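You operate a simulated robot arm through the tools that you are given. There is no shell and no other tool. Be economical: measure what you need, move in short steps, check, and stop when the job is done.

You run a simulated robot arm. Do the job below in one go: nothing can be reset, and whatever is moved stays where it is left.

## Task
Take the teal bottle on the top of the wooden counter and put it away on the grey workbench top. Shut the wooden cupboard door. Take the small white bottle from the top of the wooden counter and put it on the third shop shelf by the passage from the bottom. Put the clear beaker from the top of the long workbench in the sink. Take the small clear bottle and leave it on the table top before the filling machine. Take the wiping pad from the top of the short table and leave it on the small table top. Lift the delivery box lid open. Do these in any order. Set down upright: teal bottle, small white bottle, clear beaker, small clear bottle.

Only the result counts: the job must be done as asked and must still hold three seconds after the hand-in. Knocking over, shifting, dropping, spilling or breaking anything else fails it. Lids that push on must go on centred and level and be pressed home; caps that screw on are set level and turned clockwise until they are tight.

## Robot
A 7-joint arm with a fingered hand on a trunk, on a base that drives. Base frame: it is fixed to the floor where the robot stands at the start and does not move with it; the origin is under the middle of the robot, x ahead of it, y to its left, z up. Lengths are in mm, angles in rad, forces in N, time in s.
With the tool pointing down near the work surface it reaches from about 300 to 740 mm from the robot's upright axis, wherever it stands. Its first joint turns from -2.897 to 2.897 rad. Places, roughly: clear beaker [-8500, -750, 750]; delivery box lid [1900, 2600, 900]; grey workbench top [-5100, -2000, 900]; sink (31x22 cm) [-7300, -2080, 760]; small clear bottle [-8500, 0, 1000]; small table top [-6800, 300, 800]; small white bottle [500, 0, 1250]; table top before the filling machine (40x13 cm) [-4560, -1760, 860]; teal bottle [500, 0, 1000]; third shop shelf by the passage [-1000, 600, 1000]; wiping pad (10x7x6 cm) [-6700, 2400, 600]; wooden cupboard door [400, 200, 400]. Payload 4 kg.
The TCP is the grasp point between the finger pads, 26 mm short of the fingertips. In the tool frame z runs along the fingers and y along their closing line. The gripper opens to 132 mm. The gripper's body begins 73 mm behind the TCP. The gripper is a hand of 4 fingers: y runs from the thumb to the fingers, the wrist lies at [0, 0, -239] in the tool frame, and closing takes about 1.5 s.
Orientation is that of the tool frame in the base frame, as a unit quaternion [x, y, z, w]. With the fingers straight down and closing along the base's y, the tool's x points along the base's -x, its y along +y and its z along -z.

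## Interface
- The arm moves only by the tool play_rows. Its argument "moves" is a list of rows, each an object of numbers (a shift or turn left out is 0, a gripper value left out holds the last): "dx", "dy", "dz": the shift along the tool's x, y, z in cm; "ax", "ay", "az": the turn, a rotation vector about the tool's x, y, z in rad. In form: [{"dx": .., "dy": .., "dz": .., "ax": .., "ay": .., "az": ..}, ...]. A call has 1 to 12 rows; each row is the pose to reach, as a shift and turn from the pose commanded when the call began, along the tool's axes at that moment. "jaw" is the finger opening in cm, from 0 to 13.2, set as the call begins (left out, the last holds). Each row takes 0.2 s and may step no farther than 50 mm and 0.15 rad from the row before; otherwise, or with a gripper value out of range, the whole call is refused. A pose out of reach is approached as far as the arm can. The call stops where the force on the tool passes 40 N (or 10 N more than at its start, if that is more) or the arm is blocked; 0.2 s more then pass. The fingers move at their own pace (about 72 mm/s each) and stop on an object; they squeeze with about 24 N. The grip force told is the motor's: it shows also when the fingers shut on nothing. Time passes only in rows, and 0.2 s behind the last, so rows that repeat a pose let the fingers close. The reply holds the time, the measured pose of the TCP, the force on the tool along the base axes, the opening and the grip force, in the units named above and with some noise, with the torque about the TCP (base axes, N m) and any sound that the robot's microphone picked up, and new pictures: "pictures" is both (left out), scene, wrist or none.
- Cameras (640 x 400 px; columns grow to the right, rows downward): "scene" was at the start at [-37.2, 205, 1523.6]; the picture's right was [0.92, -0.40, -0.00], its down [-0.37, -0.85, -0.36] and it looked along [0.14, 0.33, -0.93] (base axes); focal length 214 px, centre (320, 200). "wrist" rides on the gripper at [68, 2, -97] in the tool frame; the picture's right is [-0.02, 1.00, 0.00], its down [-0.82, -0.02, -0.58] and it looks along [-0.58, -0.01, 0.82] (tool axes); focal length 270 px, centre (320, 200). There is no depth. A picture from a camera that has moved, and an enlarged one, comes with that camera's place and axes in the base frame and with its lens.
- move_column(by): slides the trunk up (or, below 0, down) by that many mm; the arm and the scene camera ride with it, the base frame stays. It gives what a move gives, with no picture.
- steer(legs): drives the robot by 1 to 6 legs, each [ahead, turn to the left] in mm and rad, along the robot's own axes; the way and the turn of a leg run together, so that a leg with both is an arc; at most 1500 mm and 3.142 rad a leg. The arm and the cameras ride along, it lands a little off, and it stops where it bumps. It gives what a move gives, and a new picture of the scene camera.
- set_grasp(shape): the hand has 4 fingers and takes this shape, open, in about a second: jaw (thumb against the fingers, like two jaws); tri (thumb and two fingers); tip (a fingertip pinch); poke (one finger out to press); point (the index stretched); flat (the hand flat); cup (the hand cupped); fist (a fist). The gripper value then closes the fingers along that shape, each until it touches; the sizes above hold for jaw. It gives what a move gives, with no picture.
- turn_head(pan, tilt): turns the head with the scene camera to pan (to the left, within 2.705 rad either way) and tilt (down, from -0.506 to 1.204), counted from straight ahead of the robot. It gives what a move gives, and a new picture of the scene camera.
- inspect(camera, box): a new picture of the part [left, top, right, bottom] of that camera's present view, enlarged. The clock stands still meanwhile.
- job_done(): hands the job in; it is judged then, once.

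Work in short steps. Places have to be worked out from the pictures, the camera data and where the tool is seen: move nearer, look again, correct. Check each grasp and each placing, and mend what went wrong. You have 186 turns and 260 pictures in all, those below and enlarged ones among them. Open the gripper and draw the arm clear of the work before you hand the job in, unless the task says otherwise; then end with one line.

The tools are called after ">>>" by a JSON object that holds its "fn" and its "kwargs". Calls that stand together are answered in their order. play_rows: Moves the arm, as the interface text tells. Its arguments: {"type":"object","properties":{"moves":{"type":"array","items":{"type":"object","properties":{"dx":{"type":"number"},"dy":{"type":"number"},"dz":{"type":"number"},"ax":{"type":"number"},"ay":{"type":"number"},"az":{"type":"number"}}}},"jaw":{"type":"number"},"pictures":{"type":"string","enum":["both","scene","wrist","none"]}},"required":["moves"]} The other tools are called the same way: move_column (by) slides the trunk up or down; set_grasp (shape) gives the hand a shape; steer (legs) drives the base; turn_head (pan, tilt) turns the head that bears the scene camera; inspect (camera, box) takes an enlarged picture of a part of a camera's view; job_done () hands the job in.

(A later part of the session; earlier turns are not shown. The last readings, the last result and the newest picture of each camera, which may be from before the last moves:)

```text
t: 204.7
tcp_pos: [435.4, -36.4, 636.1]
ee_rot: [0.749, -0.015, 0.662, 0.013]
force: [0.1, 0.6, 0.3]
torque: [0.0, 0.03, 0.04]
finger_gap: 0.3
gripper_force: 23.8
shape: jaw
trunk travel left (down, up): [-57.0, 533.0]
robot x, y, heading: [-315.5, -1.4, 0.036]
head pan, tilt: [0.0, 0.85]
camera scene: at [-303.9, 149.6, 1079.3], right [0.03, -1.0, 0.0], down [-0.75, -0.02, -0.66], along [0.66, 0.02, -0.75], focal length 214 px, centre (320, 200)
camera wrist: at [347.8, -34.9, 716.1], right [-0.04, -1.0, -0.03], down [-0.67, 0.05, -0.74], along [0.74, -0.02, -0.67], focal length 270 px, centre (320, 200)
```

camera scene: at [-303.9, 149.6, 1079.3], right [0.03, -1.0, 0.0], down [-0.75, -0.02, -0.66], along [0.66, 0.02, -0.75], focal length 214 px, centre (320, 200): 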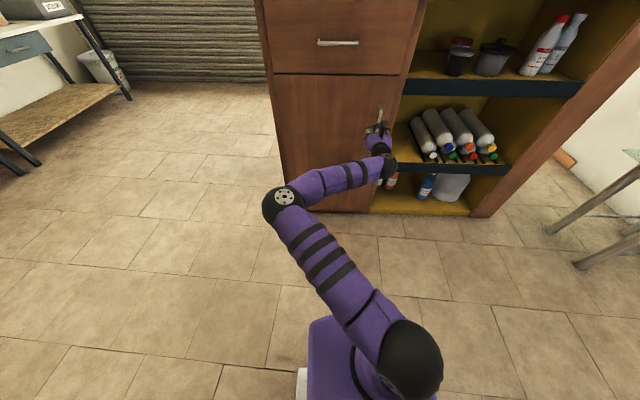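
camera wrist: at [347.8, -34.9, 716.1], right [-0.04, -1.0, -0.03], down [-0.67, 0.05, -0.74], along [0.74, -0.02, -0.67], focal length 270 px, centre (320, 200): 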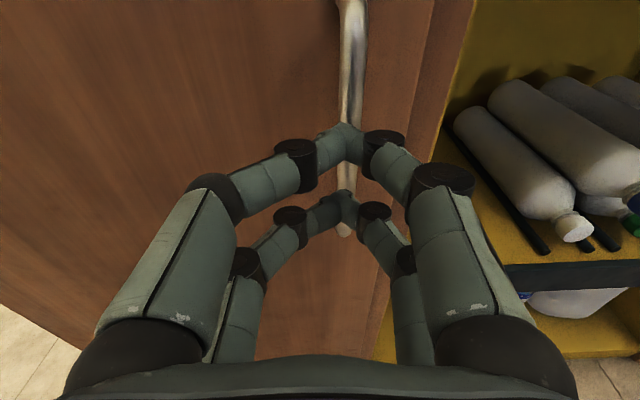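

Not touching yet; push another 4 cm until contact.

>>> {"fn": "play_rows", "kwargs": {"moves": [{"dz": 0.7}, {"dz": 1.4}, {"dz": 2.1}, {"dz": 2.8}, {"dz": 3.5}, {"dz": 4.2}, {"dz": 4.9}], "jaw": 0, "pictures": "both"}}

```text
t: 205.6
tcp_pos: [458.5, -25.0, 633.6]
ee_rot: [0.75, -0.01, 0.661, 0.009]
force: [-9.9, 9.9, 2.4]
torque: [-0.18, -0.23, -0.1]
finger_gap: 0.2
gripper_force: 24.1
shape: jaw
out of reach, approached as far as the arm can: row 3, 4
trunk travel left (down, up): [-57.0, 533.0]
robot x, y, heading: [-318.4, -4.9, 0.037]
head pan, tilt: [0.0, 0.85]
stopped in row 4: the force on the tool passed its limit at 42 N (the readings are from after the stop); the commanded pose is now the measured one
camera scene: at [-305.5, 150.2, 1079.3], right [0.04, -1.0, 0.0], down [-0.75, -0.03, -0.66], along [0.66, 0.02, -0.75], focal length 214 px, centre (320, 200)
camera wrist: at [371.7, -24.6, 715.2], right [-0.03, -1.0, -0.02], down [-0.67, 0.04, -0.74], along [0.74, -0.01, -0.67], focal length 270 px, centre (320, 200)
```

scene: 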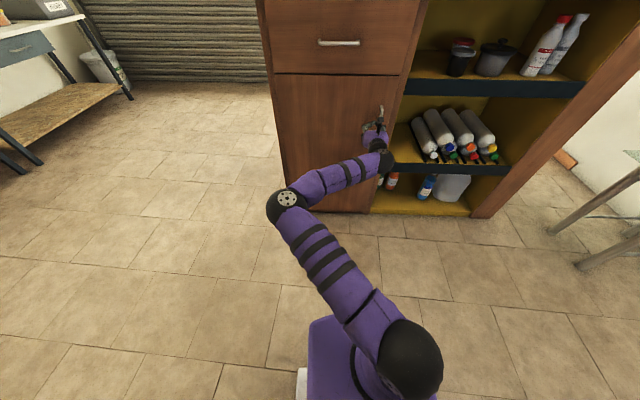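
wrist: 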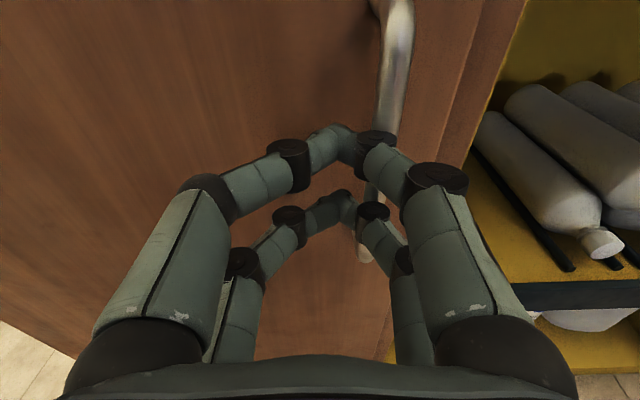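

Door is shut (42 N press against it). Retract, shift right toward y≈−88 (teal bottle), and raise the trunk to bottle height.

>>> {"fn": "play_rows", "kwargs": {"moves": [{"dz": -4}, {"dz": -8}, {"dz": -12, "dy": 1}, {"dz": -16, "dy": 2.5}, {"dz": -20, "dy": 4}, {"dz": -24, "dy": 5.5}, {"dz": -24, "dy": 7.3}], "jaw": 10.5, "pictures": "none"}}

>>> {"fn": "move_column", "kwargs": {"by": 400}}

>>> {"fn": "move_column", "kwargs": {"by": 110}}

>>> {"fn": "steer", "kwargs": {"legs": [[240, -0.035]]}}

>>> {"fn": "inspect", "kwargs": {"camera": "wrist", "box": [0, 0, 640, 400]}}

```text
t: 207.2
tcp_pos: [226.5, -94.2, 667.4]
ee_rot: [0.751, -0.011, 0.66, 0.01]
force: [0.1, 0.6, 0.3]
torque: [-0.02, 0.05, -0.02]
finger_gap: 104.8
gripper_force: 0.0
shape: jaw
out of reach, approached as far as the arm can: row 6, 7
trunk travel left (down, up): [-57.0, 533.0]
robot x, y, heading: [-316.5, -6.6, 0.032]
head pan, tilt: [0.0, 0.85]
```

```text
t: 211.0
tcp_pos: [225.5, -94.1, 1067.4]
ee_rot: [0.75, -0.012, 0.661, 0.01]
force: [0.6, -0.7, 0.0]
torque: [0.01, 0.01, 0.02]
finger_gap: 104.6
gripper_force: 0.2
shape: jaw
trunk travel left (down, up): [-457.0, 133.0]
robot x, y, heading: [-318.2, -4.7, 0.034]
head pan, tilt: [0.0, 0.85]
```

```text
t: 212.4
tcp_pos: [225.4, -94.1, 1176.6]
ee_rot: [0.75, -0.013, 0.661, 0.011]
force: [-0.6, -0.1, 0.7]
torque: [0.01, 0.01, -0.01]
finger_gap: 104.7
gripper_force: 0.1
shape: jaw
trunk travel left (down, up): [-567.0, 23.0]
robot x, y, heading: [-318.6, -1.7, 0.035]
head pan, tilt: [0.0, 0.85]
```

```text
t: 214.2
tcp_pos: [464.7, -107.0, 1176.8]
ee_rot: [0.75, -0.024, 0.66, 0.021]
force: [-0.3, 0.3, -0.1]
torque: [0.0, -0.01, -0.03]
finger_gap: 104.7
gripper_force: 0.0
shape: jaw
trunk travel left (down, up): [-567.0, 23.0]
robot x, y, heading: [-76.3, 1.4, 0.002]
head pan, tilt: [0.0, 0.85]
camera scene: at [-58.3, 153.7, 1589.3], right [0.0, -1.0, 0.0], down [-0.75, 0.0, -0.66], along [0.66, 0.0, -0.75], focal length 214 px, centre (320, 200)
```

scene: 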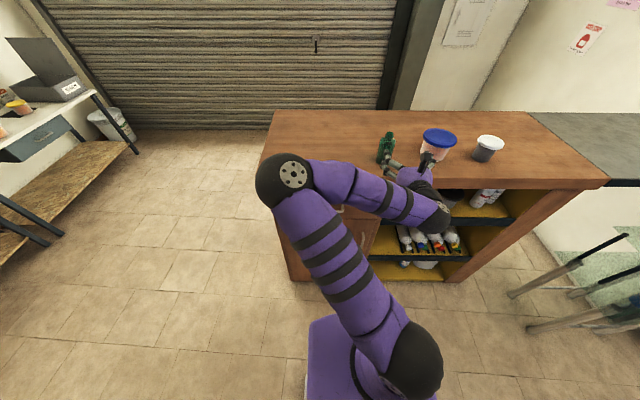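

```text
1.00 times, centred on (320, 200) of wrist (not enlarged: the box is as wide or as high as the picture)
camera zoom: at [376.7, -104.1, 1256.7], right [-0.07, -1.0, -0.03], down [-0.67, 0.06, -0.74], along [0.74, -0.03, -0.68], focal length 270 px, centre (320, 200)
```

zoom: 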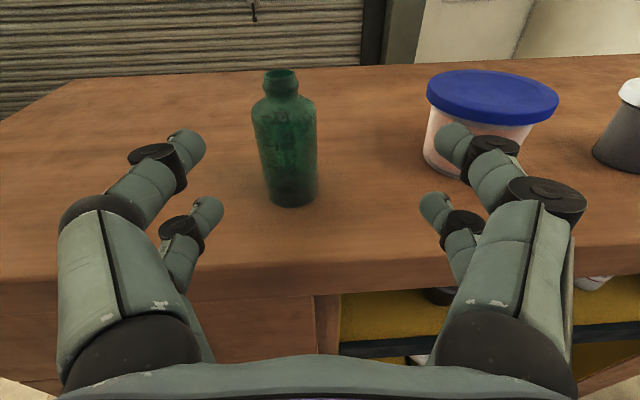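

Teal bottle centre ≈(611,−83), Ø≈57, height ≈125. Straighten yaw, shift 2.4 cm left, lower the trunk 52 mm, then advance in part.

>>> {"fn": "play_rows", "kwargs": {"moves": [{"dy": -1.2, "ax": 0.03}, {"dy": -2.4, "ax": 0.06}], "jaw": 10.5, "pictures": "none"}}

>>> {"fn": "move_column", "kwargs": {"by": -45}}

>>> {"fn": "steer", "kwargs": {"legs": [[70, 0]]}}

>>> {"fn": "inspect", "kwargs": {"camera": "wrist", "box": [0, 0, 640, 400]}}

```text
t: 214.8
tcp_pos: [466.6, -85.4, 1178.1]
ee_rot: [0.75, -0.004, 0.661, -0.002]
force: [-0.1, -0.7, -0.4]
torque: [0.0, 0.02, 0.01]
finger_gap: 104.7
gripper_force: 0.2
shape: jaw
out of reach, approached as far as the arm can: row 2
trunk travel left (down, up): [-567.0, 23.0]
robot x, y, heading: [-79.5, -1.2, -0.0]
head pan, tilt: [0.0, 0.85]
```

```text
t: 215.7
tcp_pos: [466.7, -85.2, 1133.2]
ee_rot: [0.751, -0.005, 0.661, -0.001]
force: [0.1, 0.1, 0.1]
torque: [0.01, -0.02, 0.0]
finger_gap: 104.8
gripper_force: 0.0
shape: jaw
trunk travel left (down, up): [-522.0, 68.0]
robot x, y, heading: [-78.8, 2.0, 0.001]
head pan, tilt: [0.0, 0.85]
```

```text
t: 216.7
tcp_pos: [536.2, -84.7, 1133.2]
ee_rot: [0.751, -0.003, 0.66, -0.003]
force: [-0.4, -0.6, -0.3]
torque: [0.04, 0.03, 0.02]
finger_gap: 104.8
gripper_force: 0.1
shape: jaw
trunk travel left (down, up): [-522.0, 68.0]
robot x, y, heading: [-4.8, -1.2, 0.006]
head pan, tilt: [0.0, 0.85]
camera scene: at [10.4, 153.9, 1544.3], right [0.0, -1.0, 0.0], down [-0.75, 0.0, -0.66], along [0.66, 0.0, -0.75], focal length 214 px, centre (320, 200)
```

scene: 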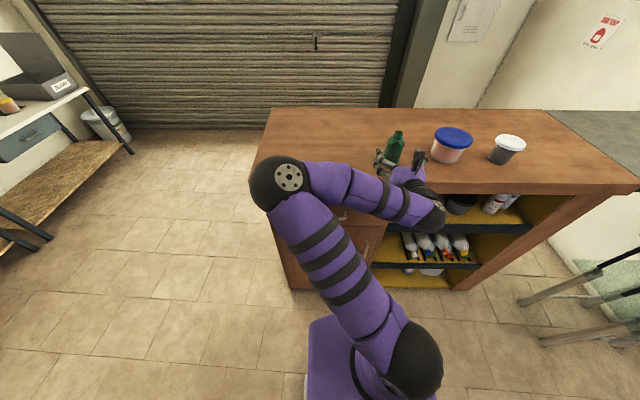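

```text
1.00 times, centred on (320, 200) of wrist (not enlarged: the box is as wide or as high as the picture)
camera zoom: at [448.5, -86.6, 1213.1], right [-0.01, -1.0, -0.03], down [-0.68, 0.03, -0.74], along [0.74, 0.02, -0.68], focal length 270 px, centre (320, 200)
```

zoom: 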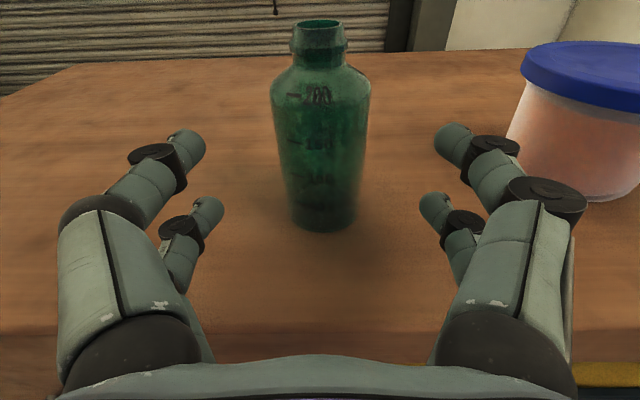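

Centred. Advance 6.8 cm and close.

>>> {"fn": "play_rows", "kwargs": {"moves": [{"dz": 2.3}, {"dz": 4.6}, {"dz": 6.8}, {"dz": 6.8}], "jaw": 10.5, "pictures": "none"}}

>>> {"fn": "play_rows", "kwargs": {"moves": [{}, {}, {}, {}, {}, {}, {}, {}], "jaw": 0, "pictures": "wrist"}}

```text
t: 217.7
tcp_pos: [603.3, -82.1, 1124.1]
ee_rot: [0.751, -0.003, 0.661, -0.002]
force: [-0.1, -0.6, 0.3]
torque: [0.0, 0.02, 0.01]
finger_gap: 104.7
gripper_force: 0.0
shape: jaw
trunk travel left (down, up): [-522.0, 68.0]
robot x, y, heading: [-12.4, 1.9, 0.001]
head pan, tilt: [0.0, 0.85]
```

```text
t: 219.5
tcp_pos: [604.0, -82.7, 1123.0]
ee_rot: [0.75, -0.004, 0.661, -0.002]
force: [-0.5, -0.4, -0.2]
torque: [0.0, 0.02, -0.01]
finger_gap: 8.8
gripper_force: 23.8
shape: jaw
trunk travel left (down, up): [-522.0, 68.0]
robot x, y, heading: [-6.0, 1.0, 0.006]
head pan, tilt: [0.0, 0.85]
camera wrist: at [516.2, -85.6, 1204.3], right [-0.01, -1.0, -0.03], down [-0.68, 0.03, -0.74], along [0.74, 0.02, -0.68], focal length 270 px, centre (320, 200)
```

wrist: 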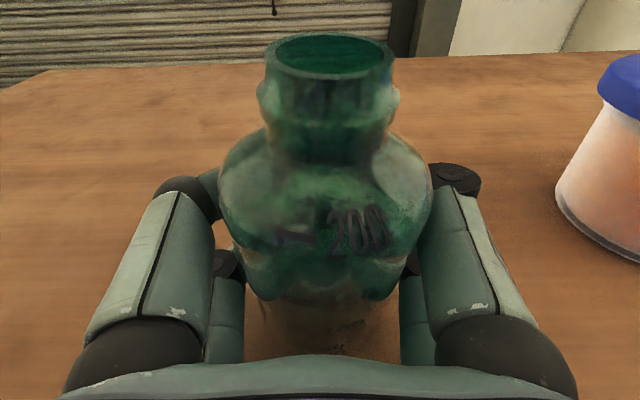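

Bottle pulled into the hand. Lift and check.

>>> {"fn": "move_column", "kwargs": {"by": 60}}

>>> {"fn": "inspect", "kwargs": {"camera": "scene", "box": [320, 90, 520, 215]}}

```text
t: 220.5
tcp_pos: [603.9, -83.6, 1183.6]
ee_rot: [0.751, -0.004, 0.661, -0.002]
force: [0.7, -0.9, -0.1]
torque: [0.0, -0.02, -0.02]
finger_gap: 8.7
gripper_force: 24.2
shape: jaw
trunk travel left (down, up): [-582.0, 8.0]
robot x, y, heading: [-8.7, -0.0, 0.003]
head pan, tilt: [0.0, 0.85]
```

```text
3.20 times, centred on (420, 152) of scene
camera zoom: at [10.1, 153.9, 1604.3], right [0.0, -1.0, 0.0], down [-0.75, 0.0, -0.66], along [0.66, 0.0, -0.75], focal length 686 px, centre (0, 352)
```

zoom: 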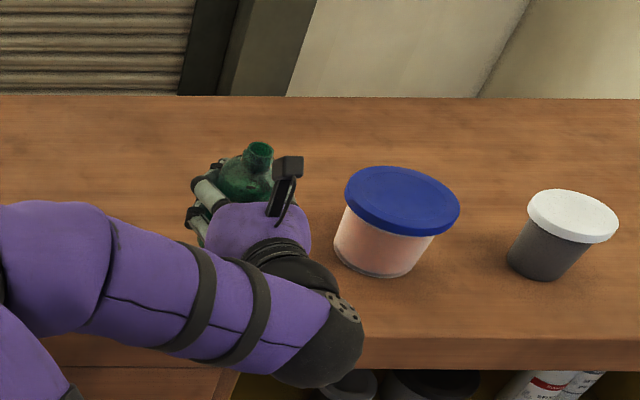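

Bottle held. Now drive: back out, then toward the lane beside the left wall past the stools, heading −x.

>>> {"fn": "steer", "kwargs": {"legs": [[-350, 0], [0, -1.63], [1400, 0], [0, -1.51], [1200, 0]]}}

>>> {"fn": "turn_head", "kwargs": {"pan": 0.0, "tilt": 0.3}}

```text
t: 224.4
tcp_pos: [183.7, -280.5, 1184.2]
ee_rot: [0.74, -0.128, 0.652, 0.108]
force: [0.4, 1.0, -1.2]
torque: [-0.02, -0.01, -0.01]
finger_gap: 8.9
gripper_force: 24.6
shape: jaw
trunk travel left (down, up): [-582.0, 8.0]
robot x, y, heading: [-367.6, -3.4, -0.325]
head pan, tilt: [0.0, 0.85]
stopped in leg 2: the robot was blocked; the commanded pose is now the measured one
camera scene: at [-299.8, 137.8, 1604.3], right [-0.32, -0.95, 0.0], down [-0.71, 0.24, -0.66], along [0.63, -0.21, -0.75], focal length 214 px, centre (320, 200)
```

scene: 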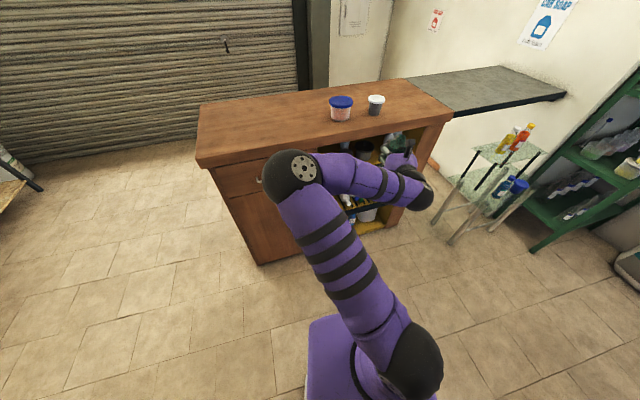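

```text
t: 225.3
tcp_pos: [184.5, -279.8, 1184.9]
ee_rot: [0.74, -0.128, 0.652, 0.108]
force: [0.0, 0.8, -0.4]
torque: [0.01, -0.01, -0.01]
finger_gap: 8.7
gripper_force: 24.0
shape: jaw
trunk travel left (down, up): [-582.0, 8.0]
robot x, y, heading: [-361.2, 0.0, -0.327]
head pan, tilt: [0.0, 0.3]
camera scene: at [-285.2, 132.8, 1652.6], right [-0.32, -0.95, 0.0], down [-0.28, 0.1, -0.95], along [0.9, -0.31, -0.3], focal length 214 px, centre (320, 200)
```

scene: 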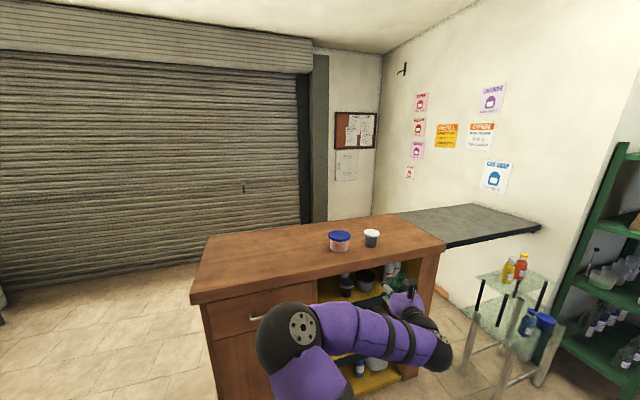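

The base rear touched the shelf; it is ~450 mm long behind. Move ahead 130 mm, then turn and continue.

>>> {"fn": "steer", "kwargs": {"legs": [[140, 0], [0, -1.3], [1380, 0], [0, -1.51], [1200, 0]]}}

>>> {"fn": "turn_head", "kwargs": {"pan": 0.0, "tilt": 0.25}}

```text
t: 246.4
tcp_pos: [-2129.6, -1368.7, 1184.4]
ee_rot: [-0.002, 0.75, -0.007, -0.661]
force: [-0.4, 0.7, -0.5]
torque: [0.01, 0.03, -0.03]
finger_gap: 8.6
gripper_force: 23.9
shape: jaw
trunk travel left (down, up): [-582.0, 8.0]
robot x, y, heading: [-1514.6, -1440.8, -3.119]
head pan, tilt: [0.0, 0.3]
camera scene: at [-1546.2, -1594.6, 1652.7], right [-0.02, 1.0, 0.0], down [0.3, 0.01, -0.96], along [-0.95, -0.02, -0.3], focal length 214 px, centre (320, 200)
```

scene: 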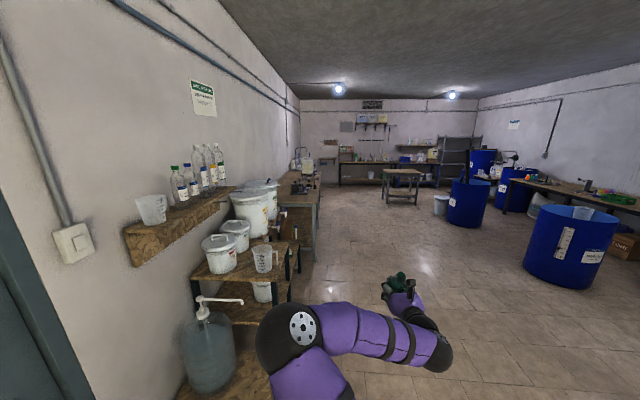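

```text
t: 247.1
tcp_pos: [-2129.9, -1365.9, 1185.4]
ee_rot: [-0.002, 0.75, -0.008, -0.661]
force: [0.2, 0.3, 0.2]
torque: [0.01, -0.01, -0.02]
finger_gap: 8.6
gripper_force: 23.7
shape: jaw
trunk travel left (down, up): [-582.0, 8.0]
robot x, y, heading: [-1511.3, -1442.0, -3.12]
head pan, tilt: [0.0, 0.25]
camera scene: at [-1546.2, -1594.5, 1657.4], right [-0.02, 1.0, 0.0], down [0.25, 0.01, -0.97], along [-0.97, -0.02, -0.25], focal length 214 px, centre (320, 200)
```

scene: 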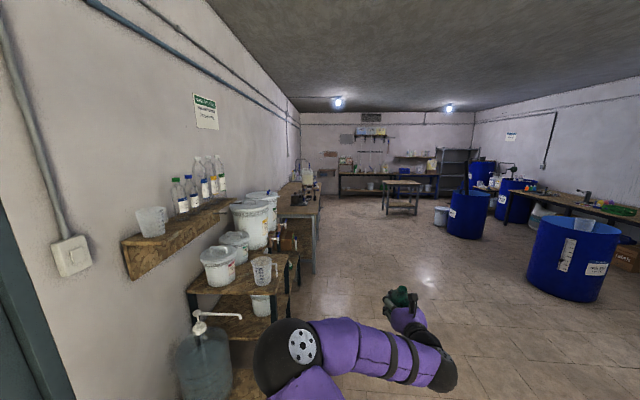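

The lane ahead is clear; shift to y≈−1170 and drive on to x≈−4260, then look left at the benches.

>>> {"fn": "steer", "kwargs": {"legs": [[500, 0], [0, -0.35], [800, 0], [0, 0.33], [1500, 0]]}}

>>> {"fn": "turn_head", "kwargs": {"pan": 0.7, "tilt": 0.5}}

```text
t: 263.2
tcp_pos: [-4871.9, -1129.8, 1183.5]
ee_rot: [0.0, 0.751, -0.005, -0.66]
force: [-0.1, -0.7, -0.6]
torque: [-0.03, -0.03, 0.0]
finger_gap: 8.7
gripper_force: 24.2
shape: jaw
trunk travel left (down, up): [-582.0, 8.0]
robot x, y, heading: [-4254.3, -1207.6, -3.128]
head pan, tilt: [0.0, 0.25]
camera scene: at [-4289.9, -1361.2, 1657.4], right [-0.02, 1.0, 0.0], down [0.25, 0.0, -0.97], along [-0.97, -0.01, -0.25], focal length 214 px, centre (320, 200)
```

scene: 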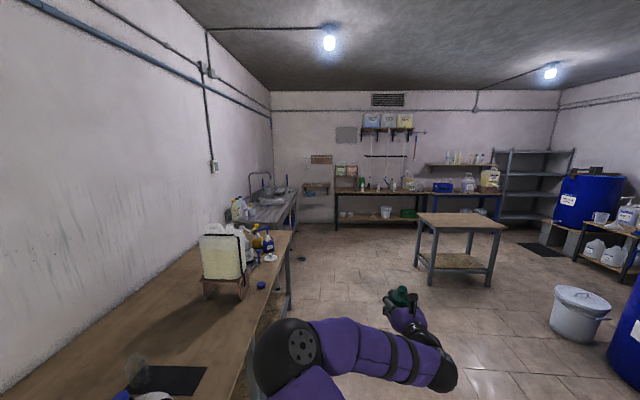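

```text
t: 264.2
tcp_pos: [-4871.1, -1130.7, 1184.5]
ee_rot: [0.001, 0.751, -0.005, -0.661]
force: [-1.0, 0.1, -0.5]
torque: [-0.02, -0.02, 0.0]
finger_gap: 8.6
gripper_force: 23.8
shape: jaw
trunk travel left (down, up): [-582.0, 8.0]
robot x, y, heading: [-4259.3, -1208.2, -3.125]
head pan, tilt: [0.7, 0.499]
camera scene: at [-4265.1, -1419.4, 1634.3], right [-0.66, 0.76, 0.0], down [0.36, 0.31, -0.88], along [-0.66, -0.58, -0.48], focal length 214 px, centre (320, 200)
```

scene: 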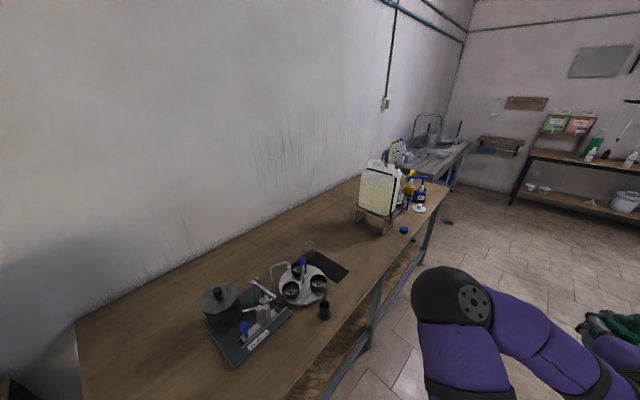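

The bench with the filling machine runs along the wall (front edge y≈−1650). A free area for the teal bottle is near (−5100,−1850). Drive ahead and turn to face it.

>>> {"fn": "steer", "kwargs": {"legs": [[766, 0], [0, 1.555]]}}

>>> {"fn": "turn_head", "kwargs": {"pan": 0.0, "tilt": 0.7}}

```text
t: 272.6
tcp_pos: [-5106.7, -1828.6, 1184.1]
ee_rot: [-0.528, 0.535, -0.467, -0.466]
force: [-0.2, -1.0, 0.7]
torque: [-0.03, 0.0, 0.03]
finger_gap: 8.0
gripper_force: 23.5
shape: jaw
trunk travel left (down, up): [-582.0, 8.0]
robot x, y, heading: [-5022.5, -1215.4, -1.564]
head pan, tilt: [0.7, 0.499]
camera scene: at [-4811.0, -1225.8, 1634.3], right [-0.76, -0.65, 0.0], down [-0.31, 0.36, -0.88], along [0.57, -0.67, -0.48], focal length 214 px, centre (320, 200)
```

scene: 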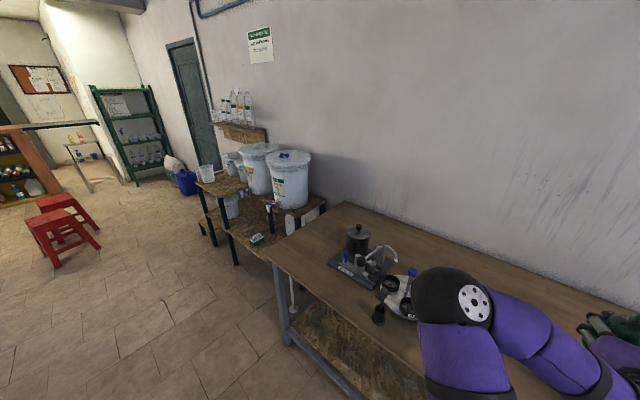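

```text
t: 273.7
tcp_pos: [-5107.4, -1829.3, 1184.2]
ee_rot: [-0.528, 0.533, -0.469, -0.466]
force: [-0.3, -0.3, -0.6]
torque: [-0.01, 0.0, 0.0]
finger_gap: 8.3
gripper_force: 23.8
shape: jaw
trunk travel left (down, up): [-582.0, 8.0]
robot x, y, heading: [-5023.8, -1218.2, -1.564]
head pan, tilt: [0.0, 0.7]
camera scene: at [-4869.5, -1241.4, 1616.6], right [-1.0, -0.01, 0.0], down [0.0, 0.64, -0.76], along [0.0, -0.76, -0.64], focal length 214 px, centre (320, 200)
```

scene: 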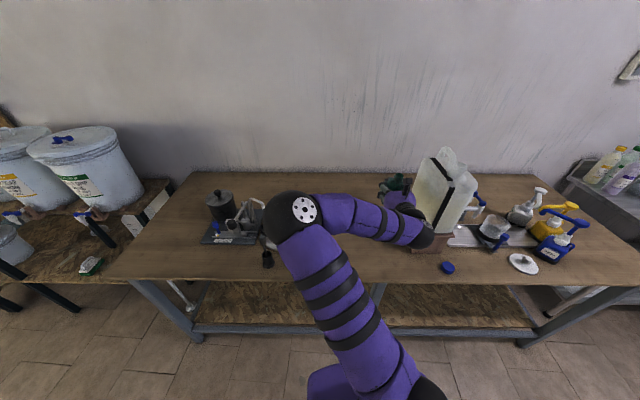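

Hand over a free area left of the jug. Lower 200 mm and check.

>>> {"fn": "move_column", "kwargs": {"by": -200}}

>>> {"fn": "play_rows", "kwargs": {"moves": [{}], "jaw": 0, "pictures": "both"}}

```text
t: 275.8
tcp_pos: [-5107.6, -1829.2, 984.1]
ee_rot: [-0.527, 0.534, -0.468, -0.466]
force: [-0.1, 1.1, -1.2]
torque: [0.03, -0.01, 0.01]
finger_gap: 8.4
gripper_force: 24.0
shape: jaw
trunk travel left (down, up): [-382.0, 208.0]
robot x, y, heading: [-5021.9, -1217.4, -1.567]
head pan, tilt: [0.0, 0.7]
```

```text
t: 276.2
tcp_pos: [-5107.8, -1828.0, 983.2]
ee_rot: [-0.528, 0.534, -0.468, -0.466]
force: [0.1, -0.2, -0.5]
torque: [0.0, -0.01, 0.01]
finger_gap: 8.4
gripper_force: 24.3
shape: jaw
trunk travel left (down, up): [-382.0, 208.0]
robot x, y, heading: [-5020.8, -1217.7, -1.571]
head pan, tilt: [0.0, 0.7]
camera scene: at [-4869.6, -1241.3, 1416.6], right [-1.0, 0.0, 0.0], down [0.0, 0.64, -0.76], along [0.0, -0.76, -0.64], focal length 214 px, centre (320, 200)
camera wrist: at [-5109.8, -1741.8, 1064.5], right [-1.0, 0.01, -0.03], down [0.03, 0.68, -0.74], along [0.02, -0.74, -0.68], focal length 270 px, centre (320, 200)
```

scene: 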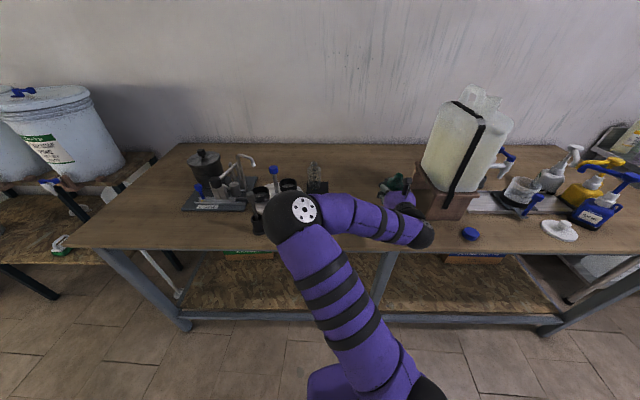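
wrist: 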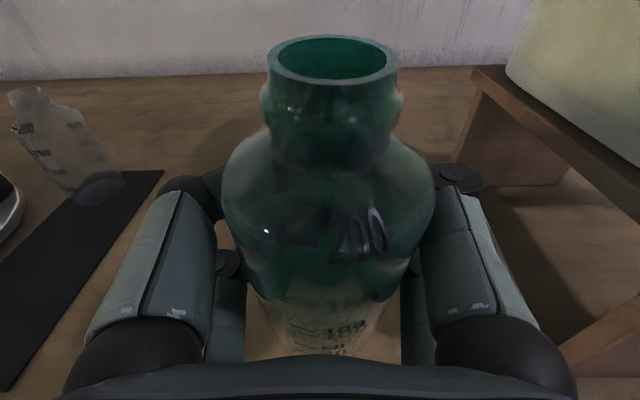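

Clear on both sides. Feel down for the bench top.

>>> {"fn": "play_rows", "kwargs": {"moves": [{"dx": -1.0}, {"dx": -2.0}, {"dx": -2.8}, {"dx": -3.6}, {"dx": -4.2}, {"dx": -4.8}, {"dx": -5.4}, {"dx": -6.0}], "jaw": 0, "pictures": "none"}}

```text
t: 278.0
tcp_pos: [-5107.2, -1821.1, 924.3]
ee_rot: [-0.528, 0.533, -0.469, -0.466]
force: [0.4, -0.1, -0.3]
torque: [0.0, 0.02, 0.0]
finger_gap: 8.4
gripper_force: 23.6
shape: jaw
trunk travel left (down, up): [-382.0, 208.0]
robot x, y, heading: [-5024.9, -1215.8, -1.565]
head pan, tilt: [0.0, 0.7]
```

>>> {"fn": "play_rows", "kwargs": {"moves": [{"dx": -0.4}, {"dx": -0.8}, {"dx": -1.2}, {"dx": -1.6}, {"dx": -2.0}, {"dx": -2.4}, {"dx": -2.8}], "jaw": 0, "pictures": "wrist"}}

```text
t: 279.6
tcp_pos: [-5107.4, -1817.3, 896.6]
ee_rot: [-0.527, 0.534, -0.468, -0.466]
force: [-0.1, -0.5, 0.5]
torque: [0.04, -0.01, 0.01]
finger_gap: 7.1
gripper_force: 23.8
shape: jaw
trunk travel left (down, up): [-382.0, 208.0]
robot x, y, heading: [-5020.5, -1217.0, -1.565]
head pan, tilt: [0.0, 0.7]
camera wrist: at [-5109.3, -1730.2, 977.5], right [-1.0, 0.01, -0.03], down [0.03, 0.68, -0.74], along [0.02, -0.74, -0.68], focal length 270 px, centre (320, 200)
```

wrist: 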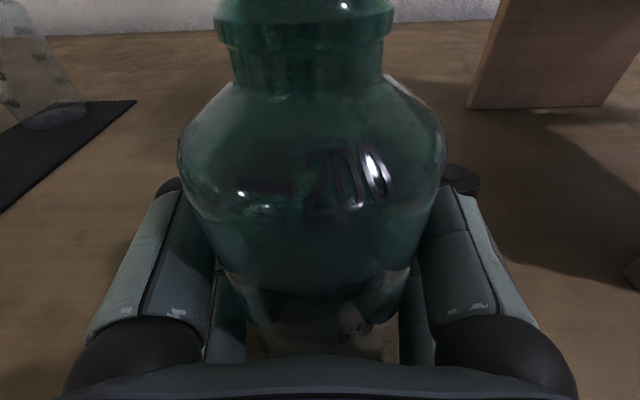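

The bottle base met the bench and slid up a little in the grip. Open gently to release it.

>>> {"fn": "play_rows", "kwargs": {"moves": [{}, {}, {}, {}, {}, {}, {}], "jaw": 10, "pictures": "both"}}

```text
t: 281.2
tcp_pos: [-5107.7, -1817.4, 897.5]
ee_rot: [-0.528, 0.534, -0.469, -0.466]
force: [-0.1, -0.4, 0.8]
torque: [-0.03, 0.0, 0.05]
finger_gap: 99.6
gripper_force: 0.0
shape: jaw
trunk travel left (down, up): [-382.0, 208.0]
robot x, y, heading: [-5020.8, -1217.6, -1.566]
head pan, tilt: [0.0, 0.7]
camera scene: at [-4869.6, -1241.3, 1416.6], right [-1.0, 0.0, 0.0], down [0.0, 0.64, -0.76], along [0.0, -0.76, -0.64], focal length 214 px, centre (320, 200)
camera wrist: at [-5109.5, -1730.3, 977.7], right [-1.0, 0.01, -0.03], down [0.03, 0.68, -0.74], along [0.02, -0.74, -0.68], focal length 270 px, centre (320, 200)
```

scene: 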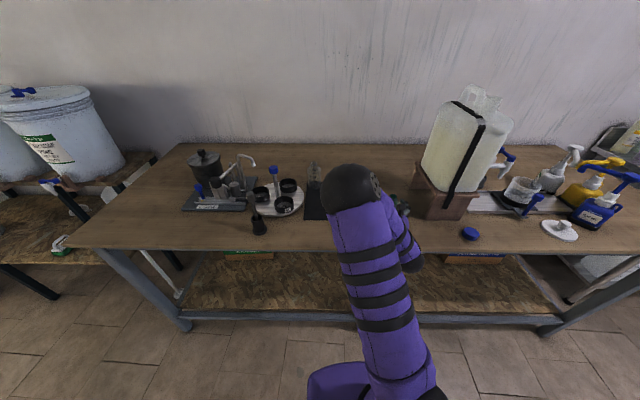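
wrist: 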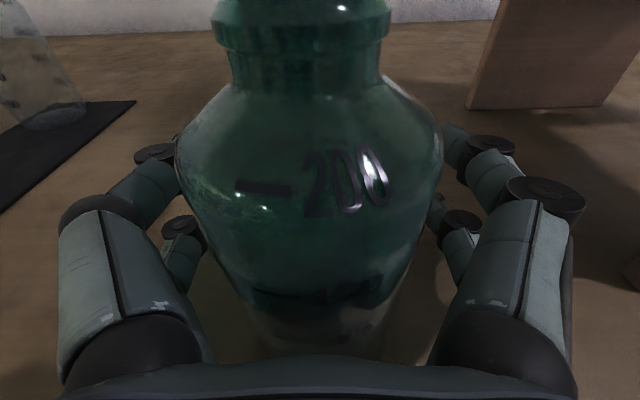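

Bottle stands. Pull the hand straight back, reverse 150 mm and check.

>>> {"fn": "play_rows", "kwargs": {"moves": [{"dz": -2}, {"dz": -4}, {"dz": -6}, {"dz": -8}], "jaw": 10, "pictures": "none"}}

>>> {"fn": "steer", "kwargs": {"legs": [[-200, 0]]}}

>>> {"fn": "inspect", "kwargs": {"camera": "wrist", "box": [0, 0, 640, 400]}}

```text
t: 282.2
tcp_pos: [-5116.5, -1772.6, 905.9]
ee_rot: [-0.527, 0.533, -0.469, -0.467]
force: [0.8, 0.0, 0.3]
torque: [0.0, -0.02, 0.01]
finger_gap: 99.5
gripper_force: 0.1
shape: jaw
out of reach, approached as far as the arm can: row 3, 4
trunk travel left (down, up): [-382.0, 208.0]
robot x, y, heading: [-5022.9, -1216.6, -1.569]
head pan, tilt: [0.0, 0.7]
```

```text
t: 283.9
tcp_pos: [-5115.4, -1570.1, 906.0]
ee_rot: [-0.528, 0.534, -0.468, -0.466]
force: [0.0, -0.3, -0.4]
torque: [-0.03, 0.02, -0.01]
finger_gap: 100.1
gripper_force: 0.1
shape: jaw
trunk travel left (down, up): [-382.0, 208.0]
robot x, y, heading: [-5025.0, -1013.0, -1.568]
head pan, tilt: [0.0, 0.7]
camera scene: at [-4870.5, -1037.8, 1416.6], right [-1.0, -0.01, 0.0], down [0.0, 0.64, -0.76], along [0.0, -0.76, -0.64], focal length 214 px, centre (320, 200)
```

scene: 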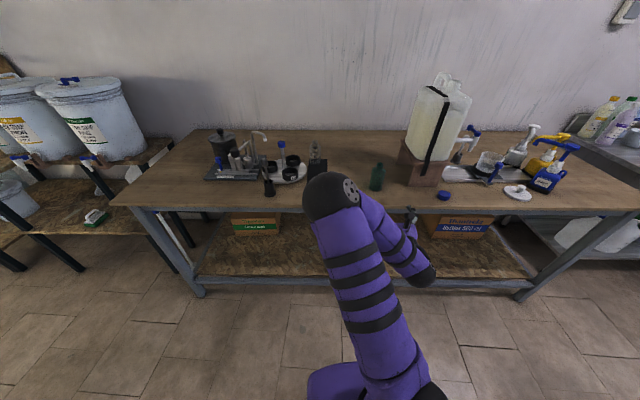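

```text
1.00 times, centred on (320, 200) of wrist (not enlarged: the box is as wide or as high as the picture)
camera zoom: at [-5118.9, -1482.8, 985.5], right [-1.0, 0.01, -0.03], down [0.03, 0.68, -0.74], along [0.02, -0.74, -0.68], focal length 270 px, centre (320, 200)
```

zoom: 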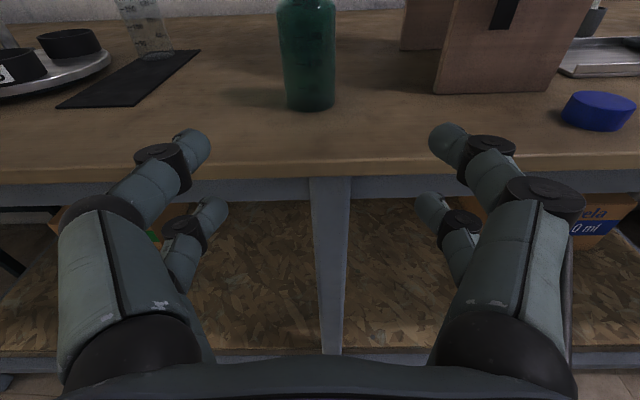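

Teal bottle stands well. Next, drive west to the far wall for the beaker and clear bottle; raise the trunk on the way.

>>> {"fn": "move_column", "kwargs": {"by": 150}}

>>> {"fn": "steer", "kwargs": {"legs": [[0, -1.55], [1500, 0], [600, 0]]}}

>>> {"fn": "turn_head", "kwargs": {"pan": -0.25, "tilt": 0.35}}

```text
t: 285.6
tcp_pos: [-5116.9, -1569.4, 1055.2]
ee_rot: [-0.529, 0.533, -0.469, -0.465]
force: [-0.2, 0.2, 0.4]
torque: [-0.03, -0.01, -0.01]
finger_gap: 99.9
gripper_force: 0.0
shape: jaw
trunk travel left (down, up): [-532.0, 58.0]
robot x, y, heading: [-5021.6, -1010.6, -1.565]
head pan, tilt: [0.0, 0.7]
```

```text
t: 300.1
tcp_pos: [-7661.1, -982.8, 1055.6]
ee_rot: [0.001, 0.751, -0.005, -0.661]
force: [0.7, 0.2, 0.6]
torque: [-0.03, 0.06, 0.01]
finger_gap: 99.9
gripper_force: 0.2
shape: jaw
trunk travel left (down, up): [-532.0, 58.0]
robot x, y, heading: [-7104.8, -1069.2, -3.127]
head pan, tilt: [0.0, 0.7]
camera scene: at [-7126.8, -1223.1, 1566.6], right [-0.01, 1.0, 0.0], down [0.64, 0.01, -0.76], along [-0.76, -0.01, -0.64], focal length 214 px, centre (320, 200)
```

scene: 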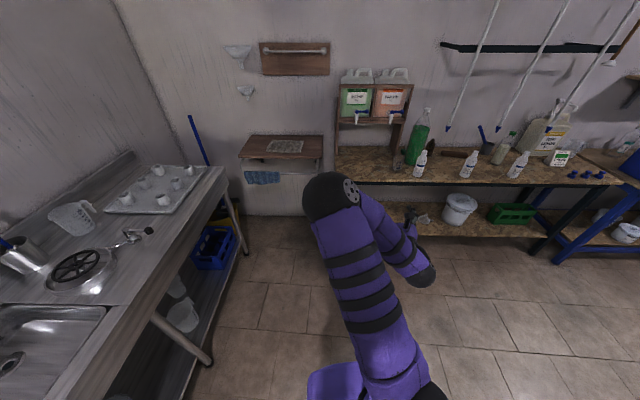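

```text
t: 300.9
tcp_pos: [-7660.8, -982.4, 1056.2]
ee_rot: [0.0, 0.75, -0.005, -0.661]
force: [0.1, 0.3, -0.3]
torque: [0.02, -0.04, 0.01]
finger_gap: 99.9
gripper_force: 0.1
shape: jaw
trunk travel left (down, up): [-532.0, 58.0]
robot x, y, heading: [-7104.7, -1074.0, -3.127]
head pan, tilt: [-0.25, 0.351]
camera scene: at [-7132.3, -1200.3, 1597.9], right [0.23, 0.97, 0.0], down [0.34, -0.08, -0.94], along [-0.91, 0.22, -0.34], focal length 214 px, centre (320, 200)
```

scene: 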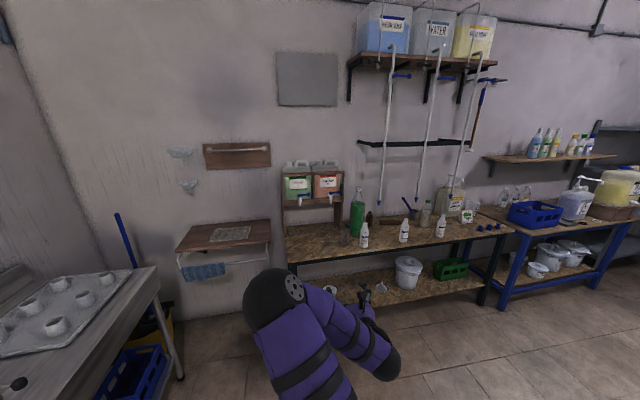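

>>> {"fn": "inspect", "kwargs": {"camera": "scene", "box": [270, 180, 390, 255]}}

>>> {"fn": "inspect", "kwargs": {"camera": "scene", "box": [380, 175, 500, 250]}}

>>> {"fn": "inspect", "kwargs": {"camera": "scene", "box": [480, 120, 640, 220]}}

```text
5.33 times, centred on (330, 218) of scene
camera zoom: at [-7132.3, -1200.3, 1597.9], right [0.23, 0.97, 0.0], down [0.34, -0.08, -0.94], along [-0.91, 0.22, -0.34], focal length 1144 px, centre (267, 107)
```

zoom: 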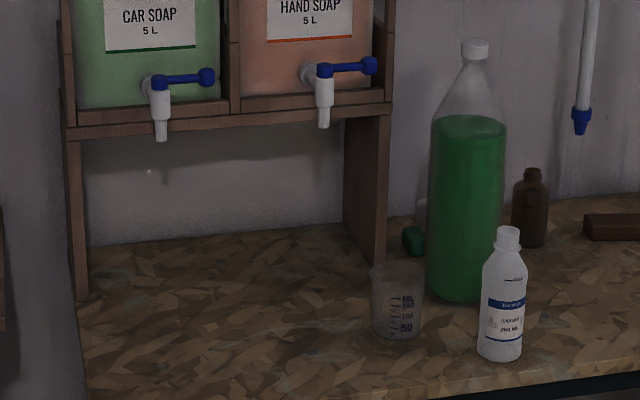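

```text
5.33 times, centred on (440, 212) of scene
camera zoom: at [-7132.3, -1200.3, 1597.9], right [0.23, 0.97, 0.0], down [0.34, -0.08, -0.94], along [-0.91, 0.22, -0.34], focal length 1144 px, centre (-320, 133)
```

zoom: 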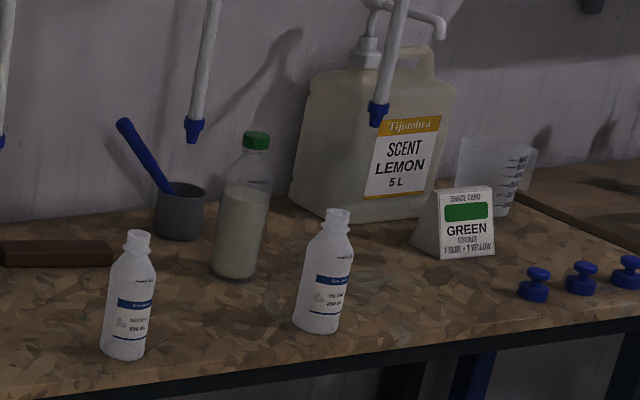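

```text
4.00 times, centred on (560, 170) of scene
camera zoom: at [-7132.3, -1200.3, 1597.9], right [0.23, 0.97, 0.0], down [0.34, -0.08, -0.94], along [-0.91, 0.22, -0.34], focal length 858 px, centre (-640, 320)
```

zoom: 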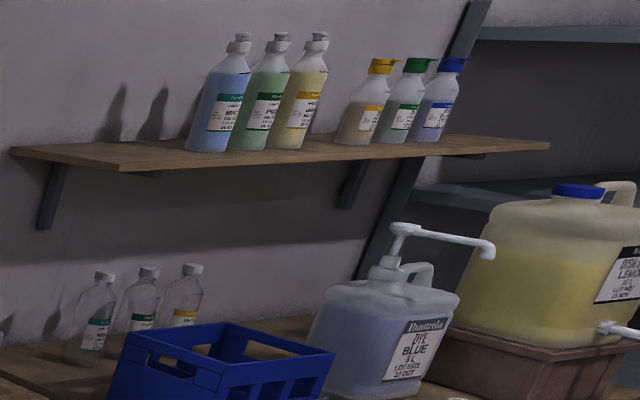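

The clear beaker (150 ml) is on the long workbench near (−8420,−715), beside a green bottle and a white bottle; top-down grasp suits. Pitch the hand to point down.

>>> {"fn": "play_rows", "kwargs": {"moves": [{"ay": -0.145}, {"ay": -0.29}, {"ay": -0.435}, {"ay": -0.58}, {"ay": -0.725}, {"ay": -0.87}, {"ay": -1.015}, {"ay": -1.16}, {"ay": -1.305}, {"ay": -1.446}], "jaw": 9, "pictures": "none"}}

>>> {"fn": "steer", "kwargs": {"legs": [[0, -0.45], [550, 0], [0, 0.45]]}}

>>> {"fn": "inspect", "kwargs": {"camera": "wrist", "box": [0, 0, 640, 400]}}

```text
t: 303.1
tcp_pos: [-7660.6, -982.2, 1055.3]
ee_rot: [-0.002, 1.0, -0.004, 0.002]
force: [-0.1, -1.0, 0.7]
torque: [-0.01, 0.02, -0.02]
finger_gap: 90.3
gripper_force: 0.1
shape: jaw
trunk travel left (down, up): [-532.0, 58.0]
robot x, y, heading: [-7106.6, -1070.9, -3.128]
head pan, tilt: [-0.25, 0.351]
```

```text
t: 309.2
tcp_pos: [-8161.8, -737.3, 1055.3]
ee_rot: [0.005, 1.0, -0.005, 0.001]
force: [0.1, 0.3, 0.7]
torque: [0.0, -0.01, 0.02]
finger_gap: 90.4
gripper_force: 0.1
shape: jaw
trunk travel left (down, up): [-532.0, 58.0]
robot x, y, heading: [-7605.2, -830.4, -3.137]
head pan, tilt: [-0.25, 0.351]
camera scene: at [-7636.3, -962.3, 1598.0], right [0.25, 0.97, 0.0], down [0.33, -0.08, -0.94], along [-0.91, 0.23, -0.34], focal length 214 px, centre (320, 200)
```

scene: 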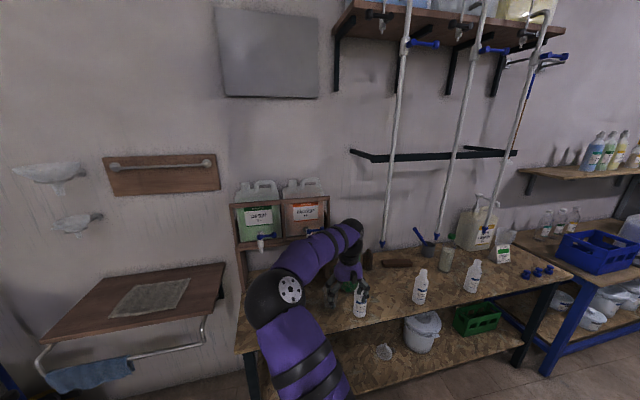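

```text
1.00 times, centred on (320, 200) of wrist (not enlarged: the box is as wide or as high as the picture)
camera zoom: at [-8230.5, -734.3, 1151.8], right [0.03, 1.0, -0.01], down [0.81, -0.02, 0.58], along [0.58, -0.03, -0.82], focal length 270 px, centre (320, 200)
```

zoom: 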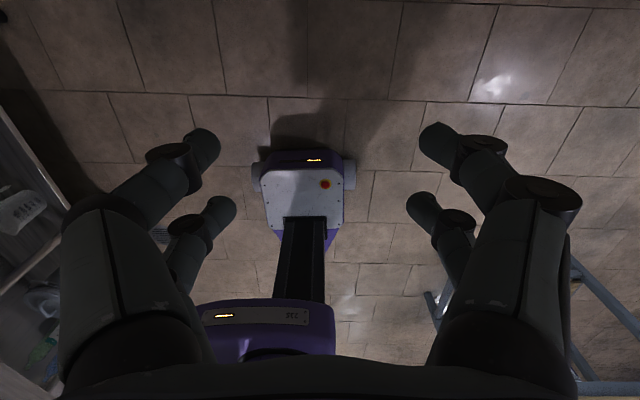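

The wrist camera faces backward; roll the hand half a turn so it looks forward over the bench.

>>> {"fn": "play_rows", "kwargs": {"moves": [{"az": -0.145}, {"az": -0.29}, {"az": -0.435}, {"az": -0.58}, {"az": -0.725}, {"az": -0.87}, {"az": -1.015}, {"az": -1.16}, {"az": -1.305}, {"az": -1.45}, {"az": -1.571}], "jaw": 9, "pictures": "none"}}

>>> {"fn": "play_rows", "kwargs": {"moves": [{"az": -0.145}, {"az": -0.29}, {"az": -0.435}, {"az": -0.58}, {"az": -0.725}, {"az": -0.87}, {"az": -1.015}, {"az": -1.16}, {"az": -1.305}, {"az": -1.45}, {"az": -1.571}], "jaw": 9, "pictures": "both"}}

>>> {"fn": "inspect", "kwargs": {"camera": "scene", "box": [270, 230, 430, 330]}}

```text
t: 311.6
tcp_pos: [-8160.6, -737.1, 1055.2]
ee_rot: [-0.704, 0.71, -0.004, -0.002]
force: [-0.2, -1.0, 0.1]
torque: [-0.04, -0.02, -0.03]
finger_gap: 90.5
gripper_force: 0.1
shape: jaw
trunk travel left (down, up): [-532.0, 58.0]
robot x, y, heading: [-7609.5, -834.1, -3.141]
head pan, tilt: [-0.25, 0.351]
```

```text
t: 314.0
tcp_pos: [-8163.0, -737.4, 1054.9]
ee_rot: [1.0, -0.004, 0.001, 0.004]
force: [0.5, -0.1, -0.3]
torque: [0.0, 0.02, 0.01]
finger_gap: 90.3
gripper_force: 0.1
shape: jaw
trunk travel left (down, up): [-532.0, 58.0]
robot x, y, heading: [-7609.4, -828.0, -3.136]
head pan, tilt: [-0.25, 0.351]
camera scene: at [-7636.3, -962.3, 1598.0], right [0.25, 0.97, 0.0], down [0.33, -0.08, -0.94], along [-0.91, 0.23, -0.34], focal length 214 px, centre (320, 200)
camera wrist: at [-8094.0, -739.2, 1152.0], right [-0.03, -1.0, 0.01], down [-0.82, 0.03, 0.58], along [-0.58, 0.01, -0.82], focal length 270 px, centre (320, 200)
```

scene: 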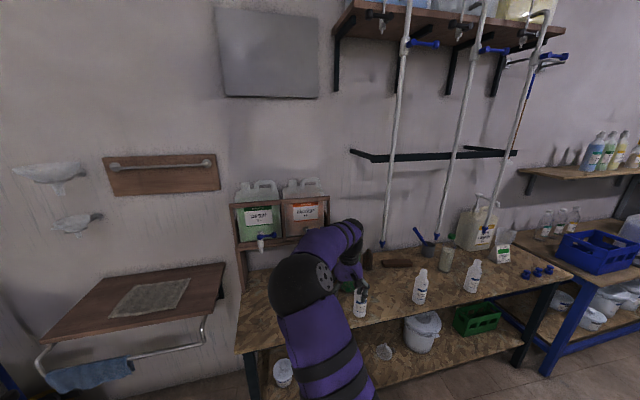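
wrist: 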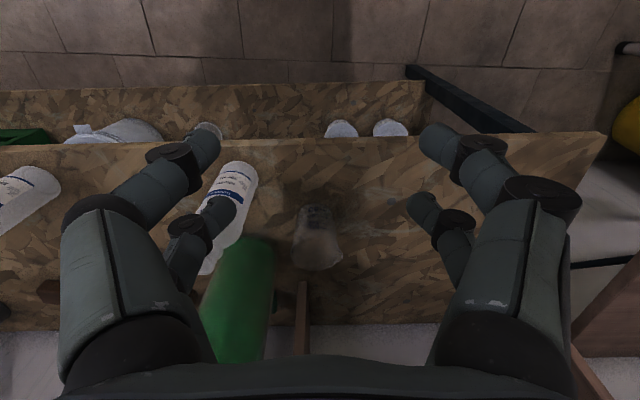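

```text
4.00 times, centred on (350, 280) of scene
camera zoom: at [-7636.3, -962.3, 1598.0], right [0.25, 0.97, 0.0], down [0.33, -0.08, -0.94], along [-0.91, 0.23, -0.34], focal length 858 px, centre (200, -120)
```

zoom: 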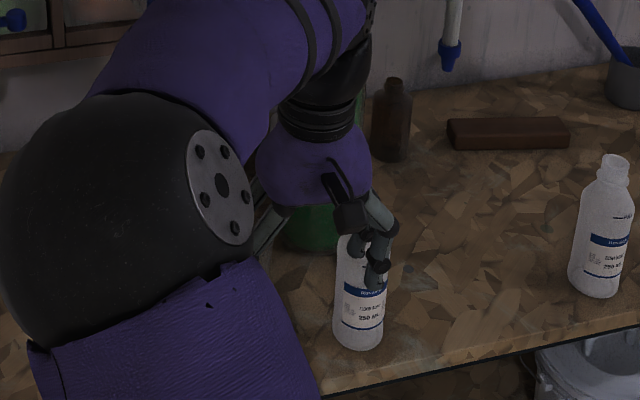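

Bench top ≈798; beaker centre ≈(−8395,−724). Drive 160 mm ahead, move over it, and view.

>>> {"fn": "steer", "kwargs": {"legs": [[160, 0]]}}

>>> {"fn": "play_rows", "kwargs": {"moves": [{"dx": -2.4, "dz": 3}, {"dx": -4.8, "dz": 6, "dy": -0.5}, {"dx": -7.2, "dz": 9, "dy": -0.9}], "jaw": 9, "pictures": "wrist"}}

```text
t: 315.4
tcp_pos: [-8324.4, -739.5, 1055.2]
ee_rot: [1.0, -0.004, 0.001, 0.003]
force: [0.1, -0.7, -0.8]
torque: [0.03, -0.03, 0.01]
finger_gap: 90.4
gripper_force: 0.0
shape: jaw
trunk travel left (down, up): [-532.0, 58.0]
robot x, y, heading: [-7768.9, -832.2, -3.137]
head pan, tilt: [-0.25, 0.351]
camera scene: at [-7798.7, -962.7, 1597.9], right [0.24, 0.97, 0.0], down [0.33, -0.08, -0.94], along [-0.91, 0.23, -0.34], focal length 214 px, centre (320, 200)
```

scene: 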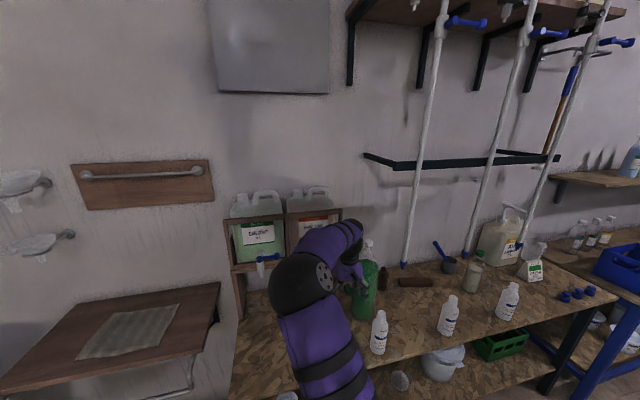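

```text
t: 316.2
tcp_pos: [-8396.3, -729.6, 964.1]
ee_rot: [1.0, -0.004, 0.0, 0.005]
force: [-0.2, -0.1, 0.0]
torque: [-0.02, -0.01, 0.02]
finger_gap: 90.4
gripper_force: 0.0
shape: jaw
trunk travel left (down, up): [-532.0, 58.0]
robot x, y, heading: [-7768.3, -831.8, -3.142]
head pan, tilt: [-0.25, 0.351]
camera wrist: at [-8327.6, -732.1, 1061.0], right [-0.03, -1.0, 0.01], down [-0.82, 0.03, 0.58], along [-0.58, 0.01, -0.82], focal length 270 px, centre (320, 200)
```

wrist: 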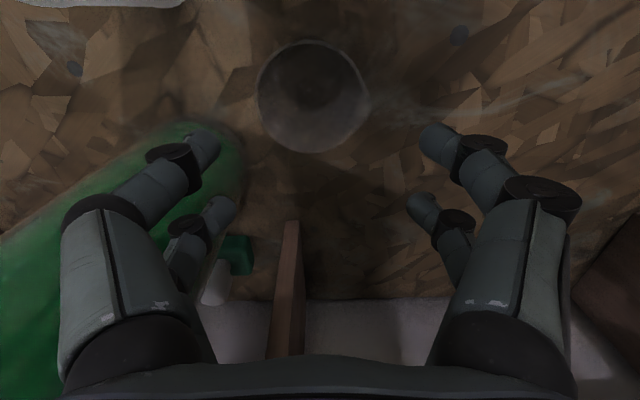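

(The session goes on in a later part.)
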